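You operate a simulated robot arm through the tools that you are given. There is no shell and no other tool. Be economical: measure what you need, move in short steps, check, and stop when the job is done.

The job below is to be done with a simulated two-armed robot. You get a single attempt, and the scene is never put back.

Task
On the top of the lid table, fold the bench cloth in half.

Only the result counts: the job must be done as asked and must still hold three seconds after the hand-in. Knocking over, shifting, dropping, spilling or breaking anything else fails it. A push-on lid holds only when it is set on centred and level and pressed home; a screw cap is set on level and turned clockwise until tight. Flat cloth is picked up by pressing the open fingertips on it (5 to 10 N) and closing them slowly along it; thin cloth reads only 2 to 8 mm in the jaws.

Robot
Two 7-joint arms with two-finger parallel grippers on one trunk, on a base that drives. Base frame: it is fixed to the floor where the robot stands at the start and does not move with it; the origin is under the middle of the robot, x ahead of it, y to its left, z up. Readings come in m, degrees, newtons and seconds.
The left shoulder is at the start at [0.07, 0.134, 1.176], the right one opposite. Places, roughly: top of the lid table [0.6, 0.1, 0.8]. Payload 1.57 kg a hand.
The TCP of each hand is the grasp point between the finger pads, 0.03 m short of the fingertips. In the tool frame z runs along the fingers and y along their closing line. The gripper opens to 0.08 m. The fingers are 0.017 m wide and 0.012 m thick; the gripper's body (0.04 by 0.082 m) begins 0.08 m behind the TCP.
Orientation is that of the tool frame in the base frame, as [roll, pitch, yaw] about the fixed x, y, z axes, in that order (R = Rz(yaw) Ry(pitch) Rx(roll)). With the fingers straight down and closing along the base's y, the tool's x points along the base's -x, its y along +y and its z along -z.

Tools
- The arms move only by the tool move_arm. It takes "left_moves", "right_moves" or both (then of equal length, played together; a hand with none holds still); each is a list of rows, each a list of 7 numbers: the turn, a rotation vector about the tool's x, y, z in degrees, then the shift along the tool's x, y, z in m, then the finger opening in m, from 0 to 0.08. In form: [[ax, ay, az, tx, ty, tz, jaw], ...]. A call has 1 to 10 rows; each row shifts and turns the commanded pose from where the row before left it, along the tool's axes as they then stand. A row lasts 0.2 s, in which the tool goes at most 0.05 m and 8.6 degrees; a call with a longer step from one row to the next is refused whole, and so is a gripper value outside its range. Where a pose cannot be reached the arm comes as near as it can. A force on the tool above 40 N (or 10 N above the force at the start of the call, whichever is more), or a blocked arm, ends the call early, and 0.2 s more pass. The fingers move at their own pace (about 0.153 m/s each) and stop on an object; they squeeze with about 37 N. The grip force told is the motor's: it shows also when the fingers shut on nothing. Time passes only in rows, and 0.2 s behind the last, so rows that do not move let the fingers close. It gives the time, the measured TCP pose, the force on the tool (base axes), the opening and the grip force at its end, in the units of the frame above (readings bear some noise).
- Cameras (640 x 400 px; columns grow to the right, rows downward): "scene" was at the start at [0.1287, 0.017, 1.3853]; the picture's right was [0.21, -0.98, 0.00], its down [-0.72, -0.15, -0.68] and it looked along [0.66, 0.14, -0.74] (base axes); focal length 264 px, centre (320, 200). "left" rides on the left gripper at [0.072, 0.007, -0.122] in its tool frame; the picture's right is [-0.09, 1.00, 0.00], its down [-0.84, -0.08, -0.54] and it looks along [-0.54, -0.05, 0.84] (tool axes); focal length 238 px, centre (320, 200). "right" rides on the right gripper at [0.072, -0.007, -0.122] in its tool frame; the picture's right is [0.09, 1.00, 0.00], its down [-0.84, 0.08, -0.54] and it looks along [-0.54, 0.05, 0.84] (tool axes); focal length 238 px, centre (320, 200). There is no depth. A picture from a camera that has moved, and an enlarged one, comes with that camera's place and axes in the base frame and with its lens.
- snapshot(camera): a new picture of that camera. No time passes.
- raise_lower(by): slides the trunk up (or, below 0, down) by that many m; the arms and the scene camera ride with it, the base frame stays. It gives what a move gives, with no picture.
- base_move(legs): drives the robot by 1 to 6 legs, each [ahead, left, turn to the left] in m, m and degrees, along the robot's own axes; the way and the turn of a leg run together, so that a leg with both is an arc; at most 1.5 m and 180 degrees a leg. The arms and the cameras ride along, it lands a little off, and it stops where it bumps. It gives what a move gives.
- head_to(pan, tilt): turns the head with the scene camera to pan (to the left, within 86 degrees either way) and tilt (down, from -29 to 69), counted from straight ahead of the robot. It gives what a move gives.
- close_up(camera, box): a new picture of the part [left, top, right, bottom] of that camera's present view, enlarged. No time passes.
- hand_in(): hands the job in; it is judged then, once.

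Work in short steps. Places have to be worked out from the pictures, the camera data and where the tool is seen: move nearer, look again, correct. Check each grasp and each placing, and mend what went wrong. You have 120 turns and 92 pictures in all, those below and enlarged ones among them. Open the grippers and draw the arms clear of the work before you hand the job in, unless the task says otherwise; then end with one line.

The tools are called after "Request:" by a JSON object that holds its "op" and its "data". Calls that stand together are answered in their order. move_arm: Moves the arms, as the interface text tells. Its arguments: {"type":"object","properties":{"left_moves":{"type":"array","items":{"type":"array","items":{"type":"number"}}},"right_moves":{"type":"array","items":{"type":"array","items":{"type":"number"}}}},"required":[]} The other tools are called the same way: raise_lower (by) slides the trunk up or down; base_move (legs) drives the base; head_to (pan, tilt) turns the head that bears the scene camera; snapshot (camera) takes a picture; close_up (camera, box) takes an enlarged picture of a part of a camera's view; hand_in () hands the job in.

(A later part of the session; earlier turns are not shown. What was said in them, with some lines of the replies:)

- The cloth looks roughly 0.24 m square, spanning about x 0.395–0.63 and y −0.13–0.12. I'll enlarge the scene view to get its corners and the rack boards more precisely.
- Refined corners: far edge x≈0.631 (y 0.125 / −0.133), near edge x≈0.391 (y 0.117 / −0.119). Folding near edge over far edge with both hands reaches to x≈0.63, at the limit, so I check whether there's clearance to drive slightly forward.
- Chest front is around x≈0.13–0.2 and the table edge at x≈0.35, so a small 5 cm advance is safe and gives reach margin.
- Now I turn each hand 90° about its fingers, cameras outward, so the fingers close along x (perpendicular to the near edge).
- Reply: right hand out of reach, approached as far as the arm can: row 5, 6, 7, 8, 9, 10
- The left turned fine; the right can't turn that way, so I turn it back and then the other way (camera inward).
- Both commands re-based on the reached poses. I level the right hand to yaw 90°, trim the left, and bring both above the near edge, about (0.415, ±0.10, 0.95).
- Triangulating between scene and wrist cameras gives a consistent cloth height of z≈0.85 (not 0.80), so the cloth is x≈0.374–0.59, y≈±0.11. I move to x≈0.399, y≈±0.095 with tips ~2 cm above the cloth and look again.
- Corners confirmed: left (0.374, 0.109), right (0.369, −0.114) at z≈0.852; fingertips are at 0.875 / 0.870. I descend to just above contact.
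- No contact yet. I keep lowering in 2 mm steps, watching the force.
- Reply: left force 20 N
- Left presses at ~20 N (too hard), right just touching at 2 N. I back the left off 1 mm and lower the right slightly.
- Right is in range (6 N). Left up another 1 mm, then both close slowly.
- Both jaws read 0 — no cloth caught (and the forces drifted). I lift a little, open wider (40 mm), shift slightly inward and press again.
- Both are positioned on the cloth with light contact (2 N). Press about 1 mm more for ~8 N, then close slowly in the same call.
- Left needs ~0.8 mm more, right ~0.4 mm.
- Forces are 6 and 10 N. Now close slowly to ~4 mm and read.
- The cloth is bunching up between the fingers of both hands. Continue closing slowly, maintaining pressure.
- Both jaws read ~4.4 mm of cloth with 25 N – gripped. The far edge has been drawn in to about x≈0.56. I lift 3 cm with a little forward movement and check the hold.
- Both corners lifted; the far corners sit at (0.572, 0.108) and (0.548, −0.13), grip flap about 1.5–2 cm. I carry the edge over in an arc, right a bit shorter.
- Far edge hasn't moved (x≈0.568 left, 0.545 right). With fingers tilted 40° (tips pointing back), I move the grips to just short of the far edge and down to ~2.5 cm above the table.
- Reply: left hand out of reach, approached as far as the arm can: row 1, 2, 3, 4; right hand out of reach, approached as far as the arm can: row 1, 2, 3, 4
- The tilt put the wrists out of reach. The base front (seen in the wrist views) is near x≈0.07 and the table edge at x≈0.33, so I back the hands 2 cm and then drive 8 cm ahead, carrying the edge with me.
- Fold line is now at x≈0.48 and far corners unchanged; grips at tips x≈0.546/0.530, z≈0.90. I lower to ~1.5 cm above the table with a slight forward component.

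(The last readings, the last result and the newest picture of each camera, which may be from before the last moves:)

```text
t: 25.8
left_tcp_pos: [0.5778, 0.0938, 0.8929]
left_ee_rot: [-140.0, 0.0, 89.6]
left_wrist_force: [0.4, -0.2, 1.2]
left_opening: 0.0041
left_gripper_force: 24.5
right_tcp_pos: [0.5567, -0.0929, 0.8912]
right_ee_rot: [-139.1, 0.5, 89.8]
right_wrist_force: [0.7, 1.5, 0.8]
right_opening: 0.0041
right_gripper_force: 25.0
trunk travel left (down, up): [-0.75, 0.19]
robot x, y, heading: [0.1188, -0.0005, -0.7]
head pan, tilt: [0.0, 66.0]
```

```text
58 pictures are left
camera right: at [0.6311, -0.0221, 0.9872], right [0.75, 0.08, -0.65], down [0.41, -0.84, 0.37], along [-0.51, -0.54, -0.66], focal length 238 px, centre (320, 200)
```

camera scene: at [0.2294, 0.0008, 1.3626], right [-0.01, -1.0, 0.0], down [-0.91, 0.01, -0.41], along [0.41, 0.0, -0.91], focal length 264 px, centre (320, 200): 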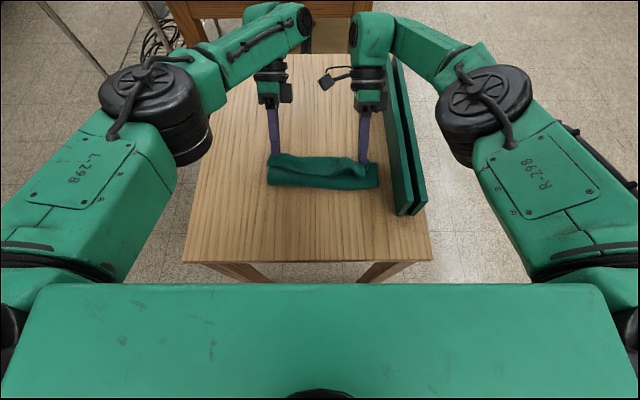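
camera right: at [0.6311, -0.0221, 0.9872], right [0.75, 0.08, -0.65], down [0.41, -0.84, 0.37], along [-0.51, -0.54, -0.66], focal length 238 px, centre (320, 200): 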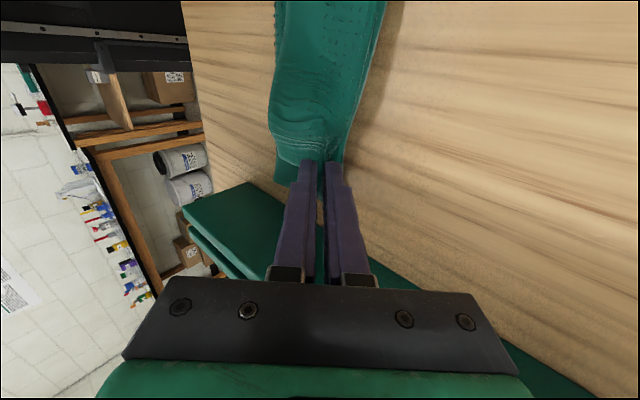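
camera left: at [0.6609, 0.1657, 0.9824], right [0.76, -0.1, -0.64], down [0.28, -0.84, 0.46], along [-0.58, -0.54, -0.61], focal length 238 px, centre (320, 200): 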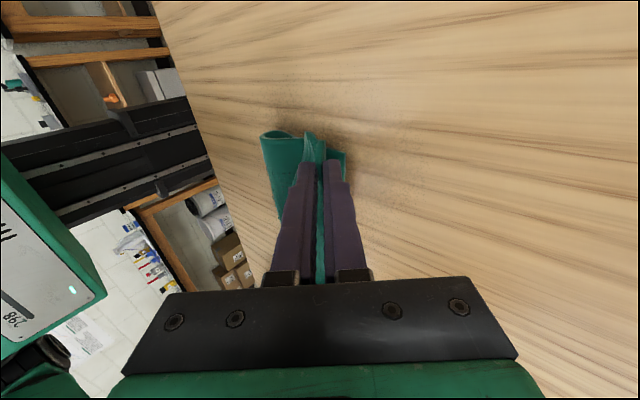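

Close-up to inspect the flap and layers before releasing.

Request:
{"op": "close_up", "data": {"camera": "scene", "box": [250, 90, 400, 220]}}

Request:
{"op": "close_up", "data": {"camera": "left", "box": [230, 100, 400, 240]}}

```text
3.08 times, centred on (325, 155) of scene
camera zoom: at [0.2294, 0.0008, 1.3626], right [-0.01, -1.0, 0.0], down [-0.91, 0.01, -0.41], along [0.41, 0.0, -0.91], focal length 813 px, centre (305, 338)
```

zoom: 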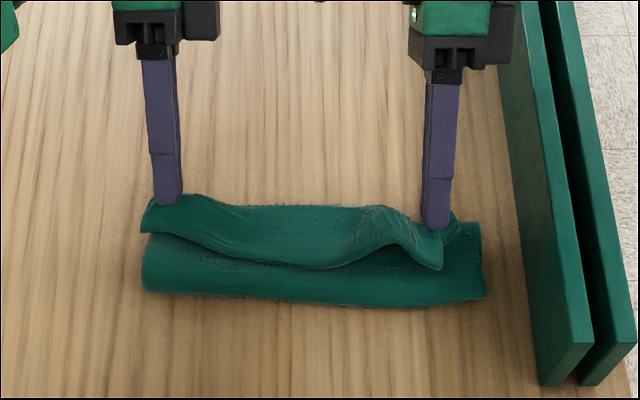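

```text
2.86 times, centred on (315, 170) of left
camera zoom: at [0.6609, 0.1657, 0.9824], right [0.76, -0.1, -0.64], down [0.28, -0.84, 0.46], along [-0.58, -0.54, -0.61], focal length 681 px, centre (334, 286)
```

zoom: 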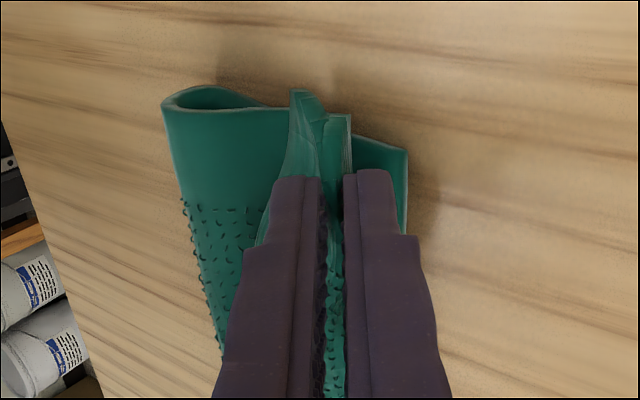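

The grip left a ~3 cm flap facing back toward the robot on top of the fold, and the fold line sits at x≈0.49 rather than the ideal ≈0.46. I shift the grips back 3.5 cm so the fold line moves nearer the robot, then check.

Request:
{"op": "move_arm", "data": {"left_moves": [[0, 0, 0, 0, -0.0134, 0.0113, 0], [0, 0, 0, 0, -0.0134, 0.0113, 0]], "right_moves": [[0, 0, 0, 0, -0.0115, 0.0096, 0], [0, 0, 0, 0, -0.0115, 0.0096, 0]]}}

Request:
{"op": "close_up", "data": {"camera": "scene", "box": [250, 90, 400, 220]}}

```text
t: 26.4
left_tcp_pos: [0.5416, 0.0943, 0.8915]
left_ee_rot: [-140.0, 0.0, 89.4]
left_wrist_force: [0.5, 0.7, 0.8]
left_opening: 0.004
left_gripper_force: 25.5
right_tcp_pos: [0.526, -0.0935, 0.8922]
right_ee_rot: [-139.4, 0.4, 89.7]
right_wrist_force: [0.0, 0.3, 0.3]
right_opening: 0.0041
right_gripper_force: 24.7
trunk travel left (down, up): [-0.75, 0.19]
robot x, y, heading: [0.1215, 0.0029, -0.5]
head pan, tilt: [0.0, 66.0]
```

```text
3.08 times, centred on (325, 155) of scene
camera zoom: at [0.2281, 0.0008, 1.3626], right [-0.01, -1.0, 0.0], down [-0.91, 0.01, -0.41], along [0.41, 0.0, -0.91], focal length 813 px, centre (305, 338)
```

zoom: 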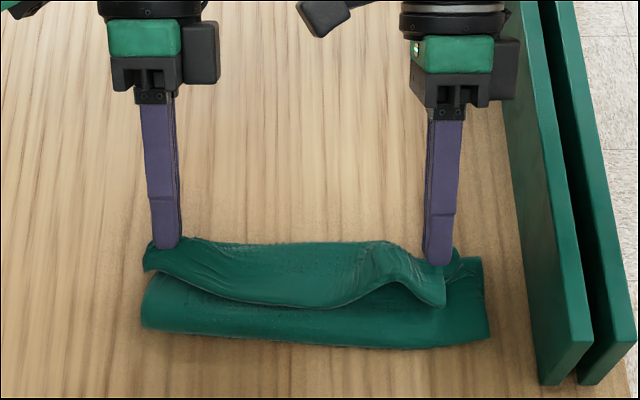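

Shifting back dragged the whole cloth with it, and the flap faces the wrong way for this fold direction. Better plan: lift the cloth free so it hangs, lay its lower edge near the robot while moving ahead, then bring the held edge back toward the robot – then the flap points outward properly. Lift and untilt first.

Request:
{"op": "move_arm", "data": {"left_moves": [[0, 0, 0, 0, -0.0257, -0.0306, 0], [0, 0, 0, 0, -0.0257, -0.0306, 0], [-8, 0, 0, 0, 0, 0, 0], [-8, 0, 0, 0, 0, 0, 0], [-8, 0, 0, 0, 0, 0, 0], [-8, 0, 0, 0, 0, 0, 0], [-8, 0, 0, 0, 0, 0, 0], [0, 0, 0, 0, 0, -0.035, 0], [0, 0, 0, 0, 0, -0.035, 0], [0, 0, 0, 0, 0, -0.035, 0]], "right_moves": [[0, 0, 0, 0, -0.0257, -0.0306, 0], [0, 0, 0, 0, -0.0257, -0.0306, 0], [-8, 0, 0, 0, 0, 0, 0], [-8, 0, 0, 0, 0, 0, 0], [-8, 0, 0, 0, 0, 0, 0], [-8, 0, 0, 0, 0, 0, 0], [-8, 0, 0, 0, 0, 0, 0], [0, 0, 0, 0, 0, -0.035, 0], [0, 0, 0, 0, 0, -0.035, 0], [0, 0, 0, 0, 0, -0.035, 0]]}}

Request:
{"op": "snapshot", "data": {"camera": "scene"}}

Request:
{"op": "snapshot", "data": {"camera": "left"}}

Request:
{"op": "snapshot", "data": {"camera": "right"}}

```text
t: 28.6
left_tcp_pos: [0.5403, 0.094, 1.0777]
left_ee_rot: [179.9, 0.1, 89.4]
left_wrist_force: [0.7, -0.2, 0.7]
left_opening: 0.0036
left_gripper_force: 24.5
right_tcp_pos: [0.5293, -0.0952, 1.0807]
right_ee_rot: [-179.2, 0.5, 89.6]
right_wrist_force: [-0.3, 0.4, -0.1]
right_opening: 0.0042
right_gripper_force: 25.0
trunk travel left (down, up): [-0.75, 0.19]
robot x, y, heading: [0.118, -0.0, -0.7]
head pan, tilt: [0.0, 66.0]
```

```text
54 pictures are left
camera scene: at [0.2284, 0.0007, 1.3625], right [-0.01, -1.0, 0.0], down [-0.91, 0.01, -0.41], along [0.41, 0.0, -0.91], focal length 264 px, centre (320, 200)
```

scene: 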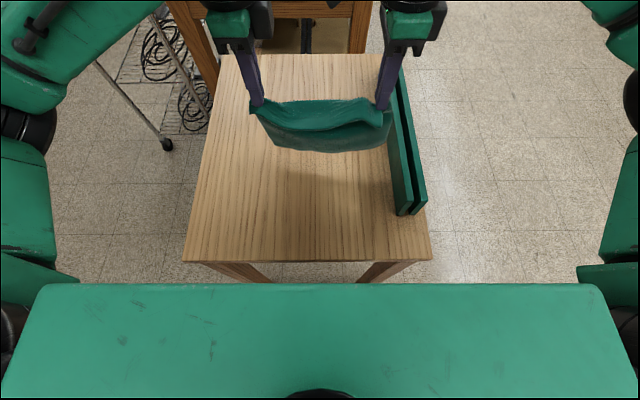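

```text
53 pictures are left
camera left: at [0.5475, 0.165, 1.2], right [0.99, -0.1, 0.0], down [-0.08, -0.84, 0.54], along [-0.05, -0.54, -0.84], focal length 238 px, centre (320, 200)
```

left: 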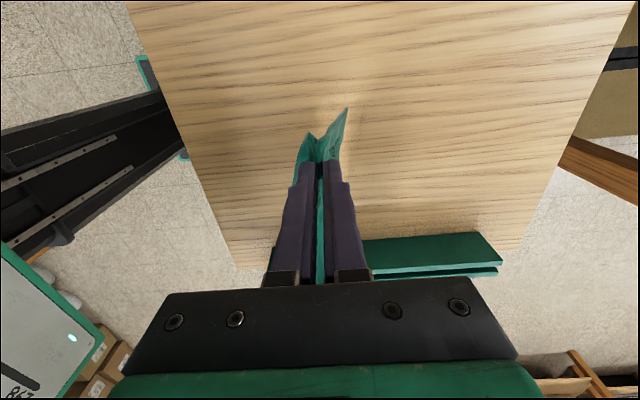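

```text
52 pictures are left
camera right: at [0.5241, -0.0223, 1.2026], right [1.0, 0.09, -0.01], down [0.08, -0.83, 0.55], along [0.04, -0.55, -0.84], focal length 238 px, centre (320, 200)
```

right: 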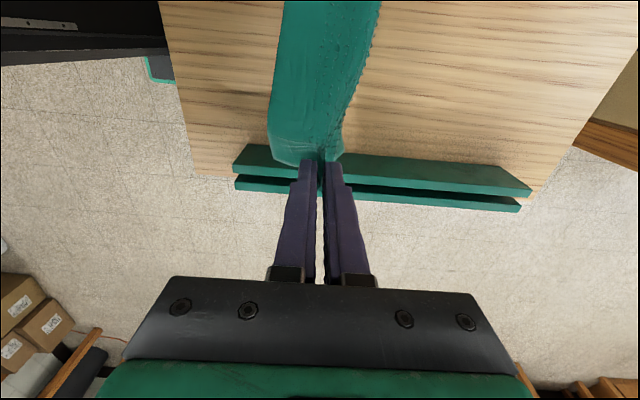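

The cloth hangs free from both hands, lower edge about z≈0.92. I bring both hands to x≈0.46 (right slightly lower since its grip is deeper in the cloth) and let the swing settle.

Request:
{"op": "move_arm", "data": {"left_moves": [[0, 0, 0, 0, -0.016, 0, 0], [0, 0, 0, 0, -0.016, 0, 0], [0, 0, 0, 0, -0.016, 0, 0], [0, 0, 0, 0, -0.016, 0, 0], [0, 0, 0, 0, -0.016, 0, 0], [0, 0, 0, 0, 0, 0, 0], [0, 0, 0, 0, 0, 0, 0], [0, 0, 0, 0, 0, 0, 0]], "right_moves": [[0, 0, 0, 0, -0.014, 0.003, 0], [0, 0, 0, 0, -0.014, 0.003, 0], [0, 0, 0, 0, -0.014, 0.003, 0], [0, 0, 0, 0, -0.014, 0.003, 0], [0, 0, 0, 0, -0.014, 0.003, 0], [0, 0, 0, 0, 0, 0, 0], [0, 0, 0, 0, 0, 0, 0], [0, 0, 0, 0, 0, 0, 0]]}}

Request:
{"op": "snapshot", "data": {"camera": "scene"}}

Request:
{"op": "snapshot", "data": {"camera": "right"}}

```text
t: 30.4
left_tcp_pos: [0.4605, 0.0935, 1.0779]
left_ee_rot: [-179.9, 0.1, 89.6]
left_wrist_force: [0.8, 0.1, 0.7]
left_opening: 0.0039
left_gripper_force: 24.6
right_tcp_pos: [0.4566, -0.0919, 1.0639]
right_ee_rot: [-179.2, 0.5, 89.8]
right_wrist_force: [0.3, 0.4, 0.1]
right_opening: 0.004
right_gripper_force: 25.1
trunk travel left (down, up): [-0.75, 0.19]
robot x, y, heading: [0.1195, 0.0027, -0.8]
head pan, tilt: [0.0, 66.0]
```

```text
51 pictures are left
camera scene: at [0.2293, 0.001, 1.3625], right [-0.01, -1.0, 0.0], down [-0.91, 0.01, -0.41], along [0.41, 0.0, -0.91], focal length 264 px, centre (320, 200)
```

scene: 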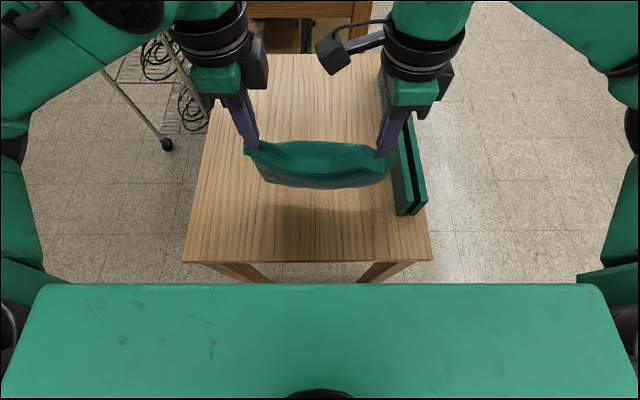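

```text
50 pictures are left
camera right: at [0.4509, -0.0205, 1.1856], right [1.0, 0.09, -0.01], down [0.08, -0.83, 0.55], along [0.04, -0.55, -0.84], focal length 238 px, centre (320, 200)
```

right: 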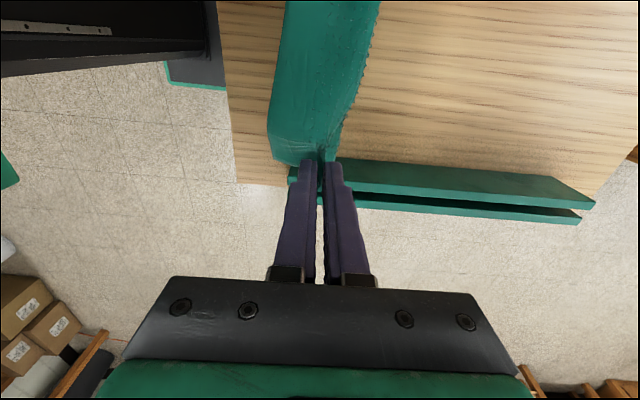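

Lower edge hangs at z≈0.90, x≈0.46. I lower ~5 cm to touch, then move ahead and down to lay the lower half on the table.

Request:
{"op": "move_arm", "data": {"left_moves": [[0, 0, 0, 0, 0, 0.018, 0], [0, 0, 0, 0, 0, 0.018, 0], [0, 0, 0, 0, 0.002, 0.016, 0], [0, 0, 0, 0, 0.01, 0.014, 0], [0, 0, 0, 0, 0.014, 0.014, 0], [0, 0, 0, 0, 0.014, 0.014, 0], [0, 0, 0, 0, 0.014, 0.014, 0]], "right_moves": [[0, 0, 0, 0, 0, 0.018, 0], [0, 0, 0, 0, 0, 0.018, 0], [0, 0, 0, 0, 0.002, 0.016, 0], [0, 0, 0, 0, 0.01, 0.014, 0], [0, 0, 0, 0, 0.014, 0.014, 0], [0, 0, 0, 0, 0.014, 0.014, 0], [0, 0, 0, 0, 0.014, 0.014, 0]]}}

Request:
{"op": "close_up", "data": {"camera": "scene", "box": [210, 90, 430, 230]}}

Request:
{"op": "snapshot", "data": {"camera": "left"}}

Request:
{"op": "snapshot", "data": {"camera": "right"}}

```text
t: 32.0
left_tcp_pos: [0.5186, 0.0939, 0.9692]
left_ee_rot: [-179.8, 0.0, 89.5]
left_wrist_force: [0.3, -0.7, 0.3]
left_opening: 0.0038
left_gripper_force: 24.5
right_tcp_pos: [0.5125, -0.0943, 0.9545]
right_ee_rot: [-179.1, 0.5, 89.8]
right_wrist_force: [0.4, 0.0, -0.1]
right_opening: 0.0042
right_gripper_force: 24.7
trunk travel left (down, up): [-0.75, 0.19]
robot x, y, heading: [0.1195, 0.0013, -0.2]
head pan, tilt: [0.0, 66.0]
```

```text
2.86 times, centred on (320, 160) of scene
camera zoom: at [0.2308, 0.001, 1.3624], right [-0.01, -1.0, 0.0], down [-0.91, 0.01, -0.41], along [0.41, 0.0, -0.91], focal length 755 px, centre (320, 314)
```

zoom: 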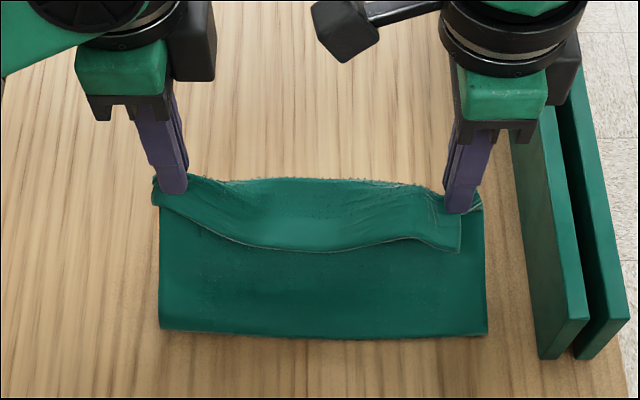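

```text
48 pictures are left
camera left: at [0.5258, 0.1657, 1.0918], right [0.99, -0.1, 0.0], down [-0.08, -0.84, 0.54], along [-0.06, -0.54, -0.84], focal length 238 px, centre (320, 200)
```

left: 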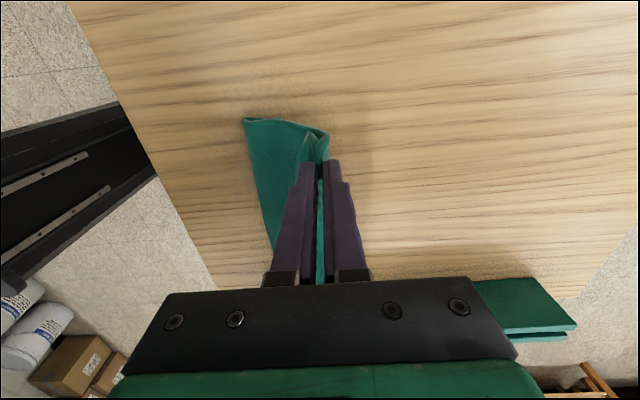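

```text
47 pictures are left
camera right: at [0.5067, -0.0212, 1.0766], right [1.0, 0.09, -0.02], down [0.08, -0.83, 0.55], along [0.04, -0.55, -0.84], focal length 238 px, centre (320, 200)
```

right: 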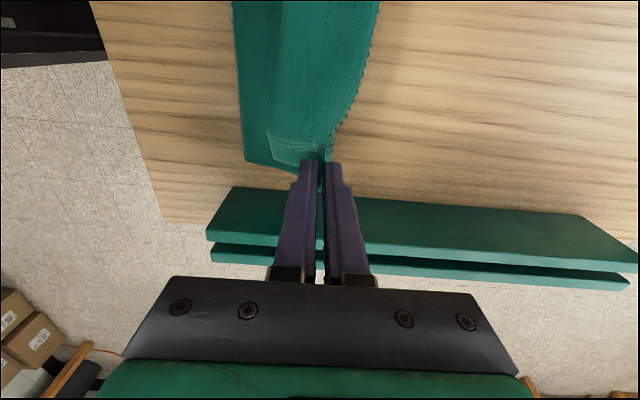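

The lower half lies flat with its free edge at x≈0.445 (corners y 0.112 / −0.128). Now continue ahead to the fold line (≈0.55), then bring the held edge back and down over it.

Request:
{"op": "move_arm", "data": {"left_moves": [[0, 0, 0, 0, 0.0175, 0.017, 0], [0, 0, 0, 0, 0.014, 0.016, 0], [0, 0, 0, 0, -0.01, 0.011, 0], [0, 0, 0, 0, -0.015, 0.015, 0], [0, 0, 0, 0, -0.015, 0.01, 0], [0, 0, 0, 0, -0.015, 0.005, 0]], "right_moves": [[0, 0, 0, 0, 0.0175, 0.0175, 0], [0, 0, 0, 0, 0.015, 0.015, 0], [0, 0, 0, 0, -0.008, 0.012, 0], [0, 0, 0, 0, -0.012, 0.008, 0], [0, 0, 0, 0, -0.015, 0.006, 0], [0, 0, 0, 0, -0.01, 0.002, 0]]}}

Request:
{"op": "close_up", "data": {"camera": "scene", "box": [210, 90, 430, 230]}}

Request:
{"op": "snapshot", "data": {"camera": "left"}}

Request:
{"op": "snapshot", "data": {"camera": "right"}}

```text
t: 33.4
left_tcp_pos: [0.4908, 0.0957, 0.8975]
left_ee_rot: [180.0, 0.1, 89.5]
left_wrist_force: [1.3, -1.6, 2.4]
left_opening: 0.0041
left_gripper_force: 24.7
right_tcp_pos: [0.4983, -0.0963, 0.8933]
right_ee_rot: [-179.3, 0.6, 89.7]
right_wrist_force: [-0.3, 0.3, 0.8]
right_opening: 0.0039
right_gripper_force: 25.4
trunk travel left (down, up): [-0.75, 0.19]
robot x, y, heading: [0.1185, 0.0022, -0.6]
head pan, tilt: [0.0, 66.0]
```

```text
2.86 times, centred on (320, 160) of scene
camera zoom: at [0.2285, 0.0012, 1.3626], right [-0.01, -1.0, 0.0], down [-0.91, 0.01, -0.41], along [0.41, 0.0, -0.91], focal length 755 px, centre (320, 314)
```

zoom: 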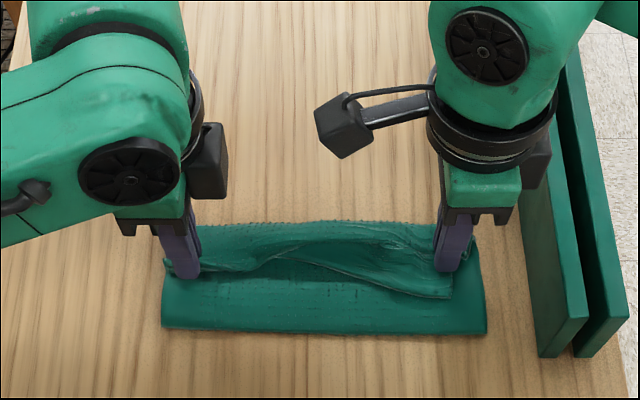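

```text
45 pictures are left
camera left: at [0.4979, 0.1666, 1.02], right [0.99, -0.1, 0.0], down [-0.08, -0.84, 0.54], along [-0.05, -0.54, -0.84], focal length 238 px, centre (320, 200)
```

left: 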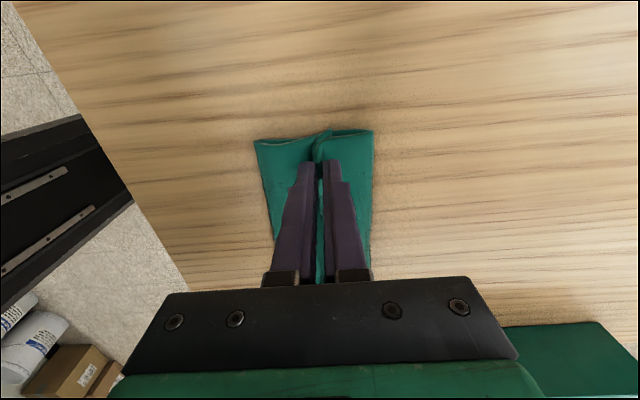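

```text
44 pictures are left
camera right: at [0.4924, -0.022, 1.0152], right [1.0, 0.09, -0.01], down [0.08, -0.83, 0.55], along [0.04, -0.55, -0.84], focal length 238 px, centre (320, 200)
```

right: 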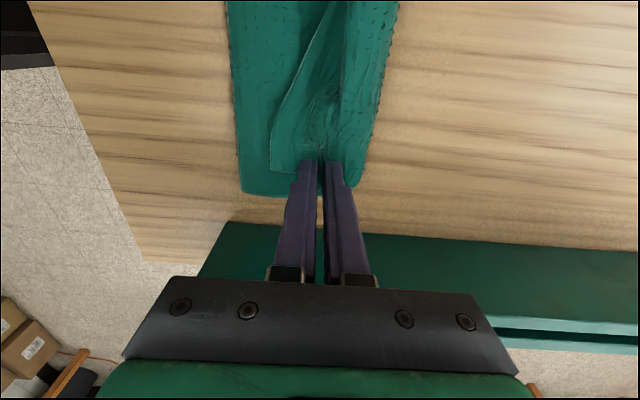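

Fold line at x≈0.53, free edge at 0.44; the top edge is ~2 cm short of it. I pull the grips back slightly to use up the bulge and bring the edges together.

Request:
{"op": "move_arm", "data": {"left_moves": [[0, 0, 0, 0, -0.008, 0, 0], [0, 0, 0, 0, -0.008, 0, 0]], "right_moves": [[0, 0, 0, 0, -0.01, 0, 0], [0, 0, 0, 0, -0.01, 0, 0]]}}

Request:
{"op": "close_up", "data": {"camera": "scene", "box": [240, 120, 400, 220]}}

Request:
{"op": "snapshot", "data": {"camera": "left"}}

Request:
{"op": "snapshot", "data": {"camera": "right"}}

```text
t: 34.0
left_tcp_pos: [0.474, 0.0937, 0.8961]
left_ee_rot: [-180.0, 0.1, 89.5]
left_wrist_force: [0.3, -1.2, 1.6]
left_opening: 0.0037
left_gripper_force: 24.8
right_tcp_pos: [0.477, -0.0959, 0.8934]
right_ee_rot: [-179.3, 0.4, 89.6]
right_wrist_force: [-0.1, -0.7, 0.7]
right_opening: 0.004
right_gripper_force: 25.5
trunk travel left (down, up): [-0.75, 0.19]
robot x, y, heading: [0.1209, 0.0028, -0.6]
head pan, tilt: [0.0, 66.0]
```

```text
4.00 times, centred on (320, 170) of scene
camera zoom: at [0.2288, 0.0009, 1.3625], right [-0.01, -1.0, 0.0], down [-0.91, 0.01, -0.41], along [0.41, 0.0, -0.91], focal length 1057 px, centre (320, 320)
```

zoom: 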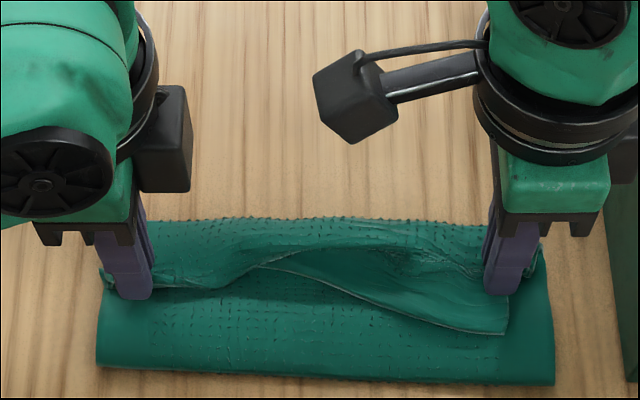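

```text
42 pictures are left
camera left: at [0.4818, 0.1654, 1.019], right [0.99, -0.1, 0.0], down [-0.08, -0.84, 0.54], along [-0.05, -0.54, -0.84], focal length 238 px, centre (320, 200)
```

left: 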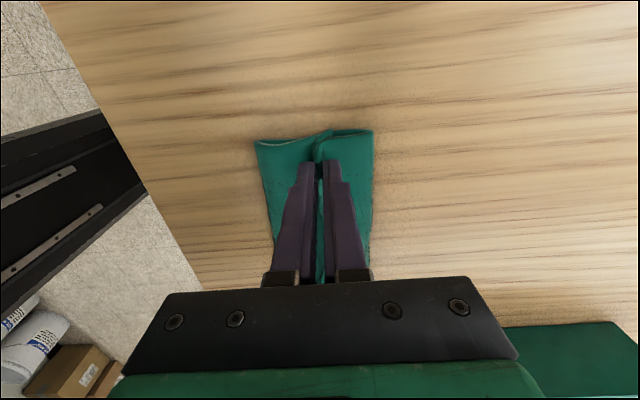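

```text
41 pictures are left
camera right: at [0.4718, -0.0225, 1.0165], right [1.0, 0.09, -0.01], down [0.08, -0.83, 0.55], along [0.04, -0.55, -0.84], focal length 238 px, centre (320, 200)
```

right: 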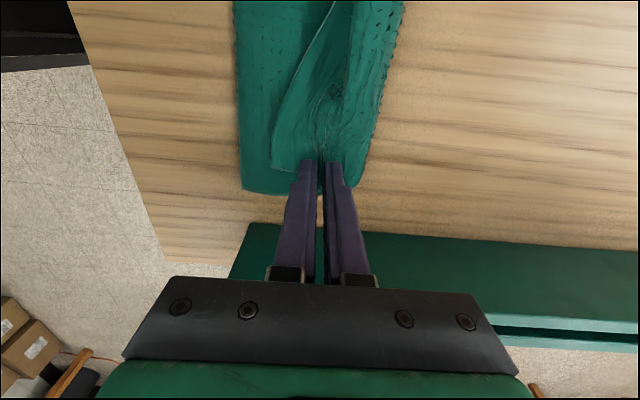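

The whole cloth slid along since the layers stick. I lift 3.5 cm first, overshoot back toward the robot, then lower with a slight forward motion so the flap lays outward.

Request:
{"op": "move_arm", "data": {"left_moves": [[0, 0, 0, 0, 0, -0.018, 0], [0, 0, 0, 0, -0.008, -0.017, 0], [0, 0, 0, 0, -0.015, -0.003, 0], [0, 0, 0, 0, -0.007, 0, 0], [0, 0, 0, 0, 0.002, 0.012, 0], [0, 0, 0, 0, 0.005, 0.014, 0], [0, 0, 0, 0, 0.006, 0.008, 0]], "right_moves": [[0, 0, 0, 0, 0, -0.018, 0], [0, 0, 0, 0, -0.006, -0.017, 0], [0, 0, 0, 0, -0.01, -0.003, 0], [0, 0, 0, 0, -0.006, 0, 0], [0, 0, 0, 0, 0.002, 0.012, 0], [0, 0, 0, 0, 0.004, 0.014, 0], [0, 0, 0, 0, 0.006, 0.008, 0]]}}

Request:
{"op": "close_up", "data": {"camera": "scene", "box": [240, 120, 400, 220]}}

Request:
{"op": "snapshot", "data": {"camera": "left"}}

Request:
{"op": "snapshot", "data": {"camera": "right"}}

```text
t: 35.6
left_tcp_pos: [0.4601, 0.0937, 0.9005]
left_ee_rot: [-179.9, 0.1, 89.4]
left_wrist_force: [0.7, -0.2, 0.1]
left_opening: 0.0037
left_gripper_force: 23.8
right_tcp_pos: [0.4691, -0.0946, 0.8978]
right_ee_rot: [-179.3, 0.5, 89.8]
right_wrist_force: [0.7, -0.6, -0.4]
right_opening: 0.0041
right_gripper_force: 25.2
trunk travel left (down, up): [-0.75, 0.19]
robot x, y, heading: [0.1195, 0.0063, -0.4]
head pan, tilt: [0.0, 66.0]
```

```text
4.00 times, centred on (320, 170) of scene
camera zoom: at [0.2298, 0.001, 1.3625], right [-0.01, -1.0, 0.0], down [-0.91, 0.01, -0.41], along [0.41, 0.0, -0.91], focal length 1057 px, centre (320, 320)
```

zoom: 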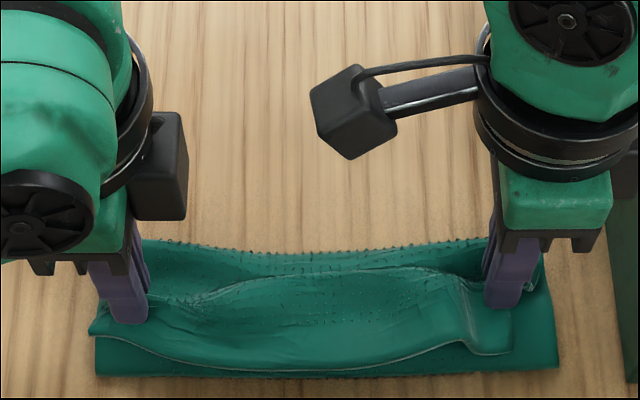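

```text
39 pictures are left
camera left: at [0.467, 0.1662, 1.0227], right [0.99, -0.1, 0.0], down [-0.08, -0.84, 0.54], along [-0.06, -0.54, -0.84], focal length 238 px, centre (320, 200)
```

left: 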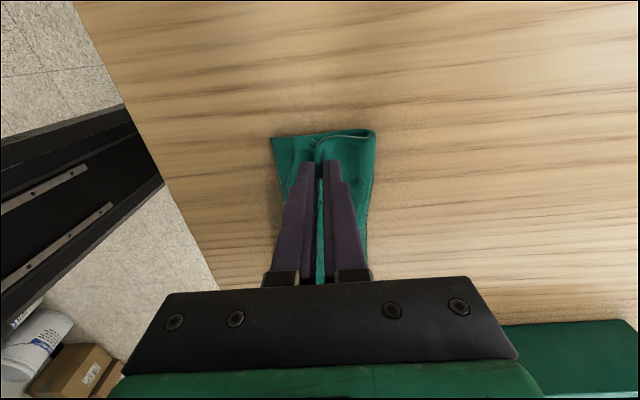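

```text
38 pictures are left
camera right: at [0.4631, -0.0214, 1.0198], right [1.0, 0.09, -0.01], down [0.08, -0.83, 0.55], along [0.04, -0.55, -0.84], focal length 238 px, centre (320, 200)
```

right: 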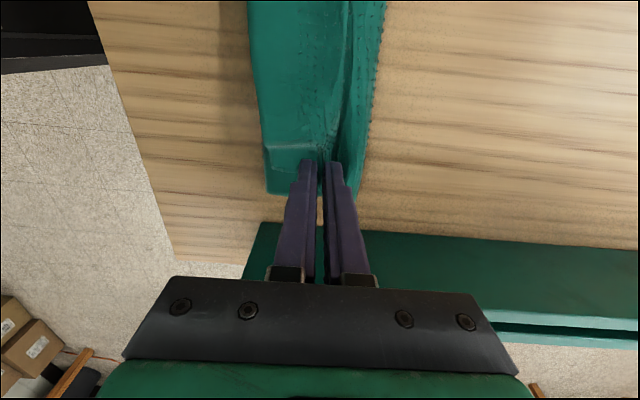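

The top edge now lies within ~1 cm of the lower edge. I lower slightly, open gently, and raise straight up.

Request:
{"op": "move_arm", "data": {"left_moves": [[0, 0, 0, 0, 0, 0.005, 0], [0, 0, 0, 0, 0, 0, 0.006], [0, 0, 0, 0, 0, 0, 0.012], [0, 0, 0, 0, 0, 0, 0.02], [0, 0, 0, 0, 0, -0.005, 0.024], [0, 0, 0, 0, 0, -0.01, 0.03], [0, 0, 0, 0, 0, -0.025, 0.03], [0, 0, 0, 0, 0, -0.04, 0.03]], "right_moves": [[0, 0, 0, 0, 0, 0.004, 0], [0, 0, 0, 0, 0, 0, 0.006], [0, 0, 0, 0, 0, 0, 0.012], [0, 0, 0, 0, 0, 0, 0.02], [0, 0, 0, 0, 0, -0.005, 0.024], [0, 0, 0, 0, 0, -0.01, 0.03], [0, 0, 0, 0, 0, -0.025, 0.03], [0, 0, 0, 0, 0, -0.04, 0.03]]}}

Request:
{"op": "close_up", "data": {"camera": "scene", "box": [240, 120, 400, 220]}}

Request:
{"op": "snapshot", "data": {"camera": "left"}}

Request:
{"op": "snapshot", "data": {"camera": "right"}}

```text
t: 37.4
left_tcp_pos: [0.4608, 0.0977, 0.9735]
left_ee_rot: [-180.0, 0.1, 89.6]
left_wrist_force: [-1.3, -0.2, 0.0]
left_opening: 0.0302
left_gripper_force: 0.0
right_tcp_pos: [0.4691, -0.0941, 0.9742]
right_ee_rot: [-179.2, 0.5, 89.8]
right_wrist_force: [-0.6, -0.6, 0.4]
right_opening: 0.0301
right_gripper_force: 0.0
trunk travel left (down, up): [-0.75, 0.19]
robot x, y, heading: [0.1204, 0.0023, -0.4]
head pan, tilt: [0.0, 66.0]
```

```text
4.00 times, centred on (320, 170) of scene
camera zoom: at [0.2289, 0.0011, 1.3624], right [-0.01, -1.0, 0.0], down [-0.91, 0.01, -0.41], along [0.41, 0.0, -0.91], focal length 1057 px, centre (320, 320)
```

zoom: 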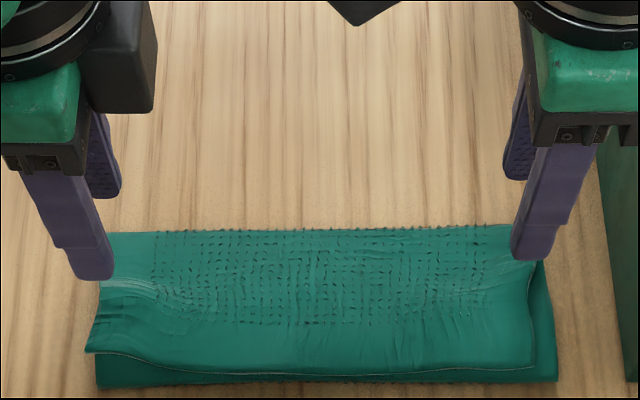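

```text
36 pictures are left
camera left: at [0.4676, 0.1693, 1.0968], right [0.99, -0.1, 0.0], down [-0.08, -0.84, 0.54], along [-0.06, -0.54, -0.84], focal length 238 px, centre (320, 200)
```

left: 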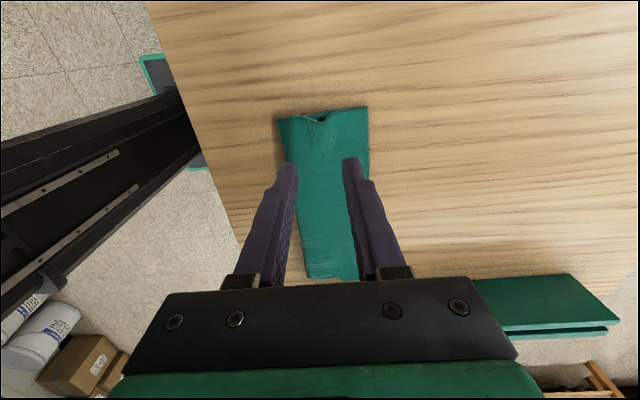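

```text
35 pictures are left
camera right: at [0.4637, -0.0212, 1.0964], right [1.0, 0.09, -0.01], down [0.08, -0.83, 0.55], along [0.04, -0.55, -0.84], focal length 238 px, centre (320, 200)
```

right: 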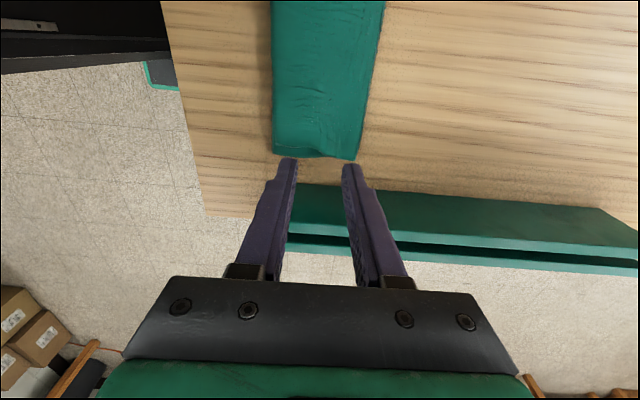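

The cloth has relaxed into a neat half fold. I inspect the left corner more closely.

Request:
{"op": "close_up", "data": {"camera": "left", "box": [250, 90, 390, 180]}}

Request:
{"op": "close_up", "data": {"camera": "right", "box": [240, 90, 400, 190]}}

```text
4.44 times, centred on (320, 135) of left
camera zoom: at [0.4676, 0.1693, 1.0968], right [0.99, -0.1, 0.0], down [-0.08, -0.84, 0.54], along [-0.06, -0.54, -0.84], focal length 1059 px, centre (320, 489)
```

zoom: 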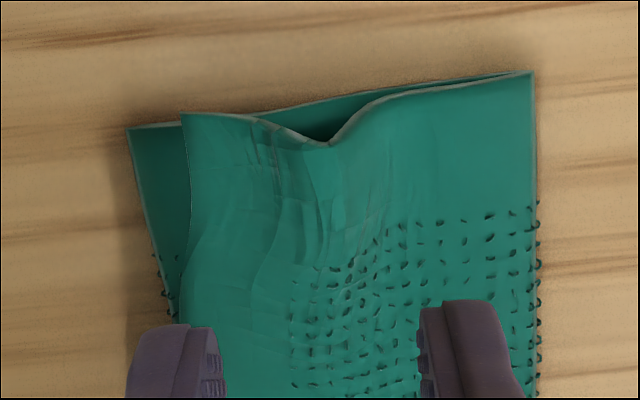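

```text
4.00 times, centred on (320, 140) of right
camera zoom: at [0.4637, -0.0212, 1.0964], right [1.0, 0.09, -0.01], down [0.08, -0.83, 0.55], along [0.04, -0.55, -0.84], focal length 953 px, centre (320, 440)
```

zoom: 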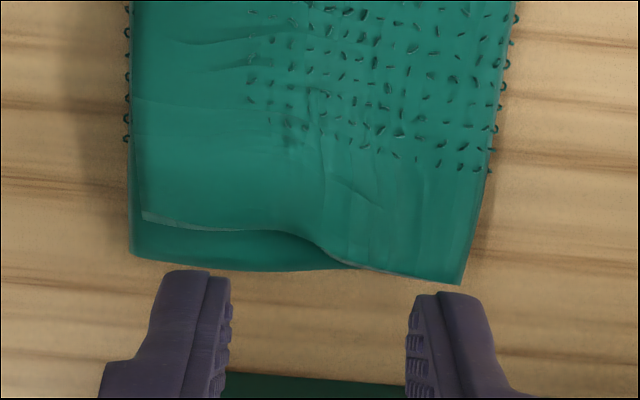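

Layers are aligned to ~1 cm at both corners. I raise both arms and draw them outward, clear of the work, then check the settled cloth.

Request:
{"op": "move_arm", "data": {"left_moves": [[0, 0, 0, 0, 0, -0.04, 0.03], [0, 0, 0, 0, 0, -0.04, 0.04], [0, 0, 0, 0, 0, -0.04, 0.06], [0, 0, 0, 0.04, 0, 0, 0.08], [0, 0, 0, 0.04, 0, 0, 0.08], [0, 0, 0, 0, 0, 0, 0.08], [0, 0, 0, 0, 0, 0, 0.08], [0, 0, 0, 0, 0, 0, 0.08]], "right_moves": [[0, 0, 0, 0, 0, -0.04, 0.03], [0, 0, 0, 0, 0, -0.04, 0.04], [0, 0, 0, 0, 0, -0.04, 0.06], [0, 0, 0, -0.04, 0, 0, 0.08], [0, 0, 0, -0.04, 0, 0, 0.08], [0, 0, 0, 0, 0, 0, 0.08], [0, 0, 0, 0, 0, 0, 0.08], [0, 0, 0, 0, 0, 0, 0.08]]}}

Request:
{"op": "snapshot", "data": {"camera": "scene"}}

Request:
{"op": "close_up", "data": {"camera": "scene", "box": [240, 120, 400, 220]}}

```text
t: 39.2
left_tcp_pos: [0.4603, 0.1765, 1.0947]
left_ee_rot: [-180.0, -0.1, 89.5]
left_wrist_force: [0.1, 0.4, -0.6]
left_opening: 0.0799
left_gripper_force: 0.1
right_tcp_pos: [0.4674, -0.1735, 1.095]
right_ee_rot: [-179.2, 0.5, 89.8]
right_wrist_force: [0.4, -0.4, 0.5]
right_opening: 0.0802
right_gripper_force: 0.1
trunk travel left (down, up): [-0.75, 0.19]
robot x, y, heading: [0.1209, 0.0028, -0.8]
head pan, tilt: [0.0, 66.0]
```

```text
32 pictures are left
camera scene: at [0.2288, 0.0009, 1.3625], right [-0.01, -1.0, 0.0], down [-0.91, 0.01, -0.41], along [0.41, 0.0, -0.91], focal length 264 px, centre (320, 200)
```

scene: 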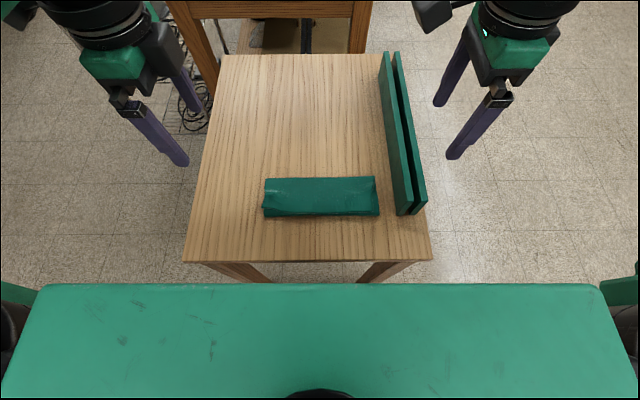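

```text
4.00 times, centred on (320, 170) of scene
camera zoom: at [0.2288, 0.0009, 1.3625], right [-0.01, -1.0, 0.0], down [-0.91, 0.01, -0.41], along [0.41, 0.0, -0.91], focal length 1057 px, centre (320, 320)
```

zoom: 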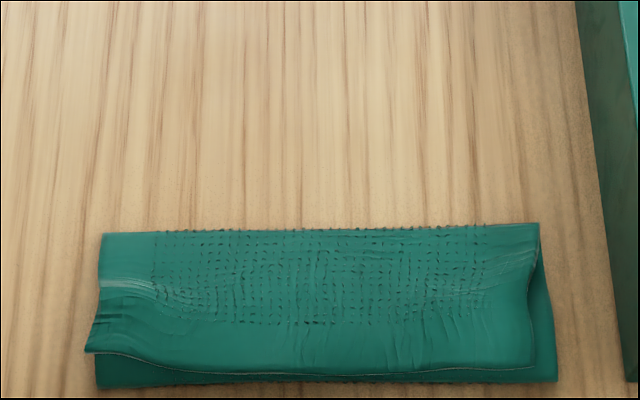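

The cloth lies settled, folded in half, with its edges within about 1–2 cm of each other. The arms are clear, the grippers are open and the boards are untouched, so I hand it in.

Request:
{"op": "hand_in", "data": {}}

```text
The job is handed in.
```

The bench cloth is folded in half on top of the lid table and handed in; the edges meet to within about 1–2 cm, with a slight wave left at the near-left corner.
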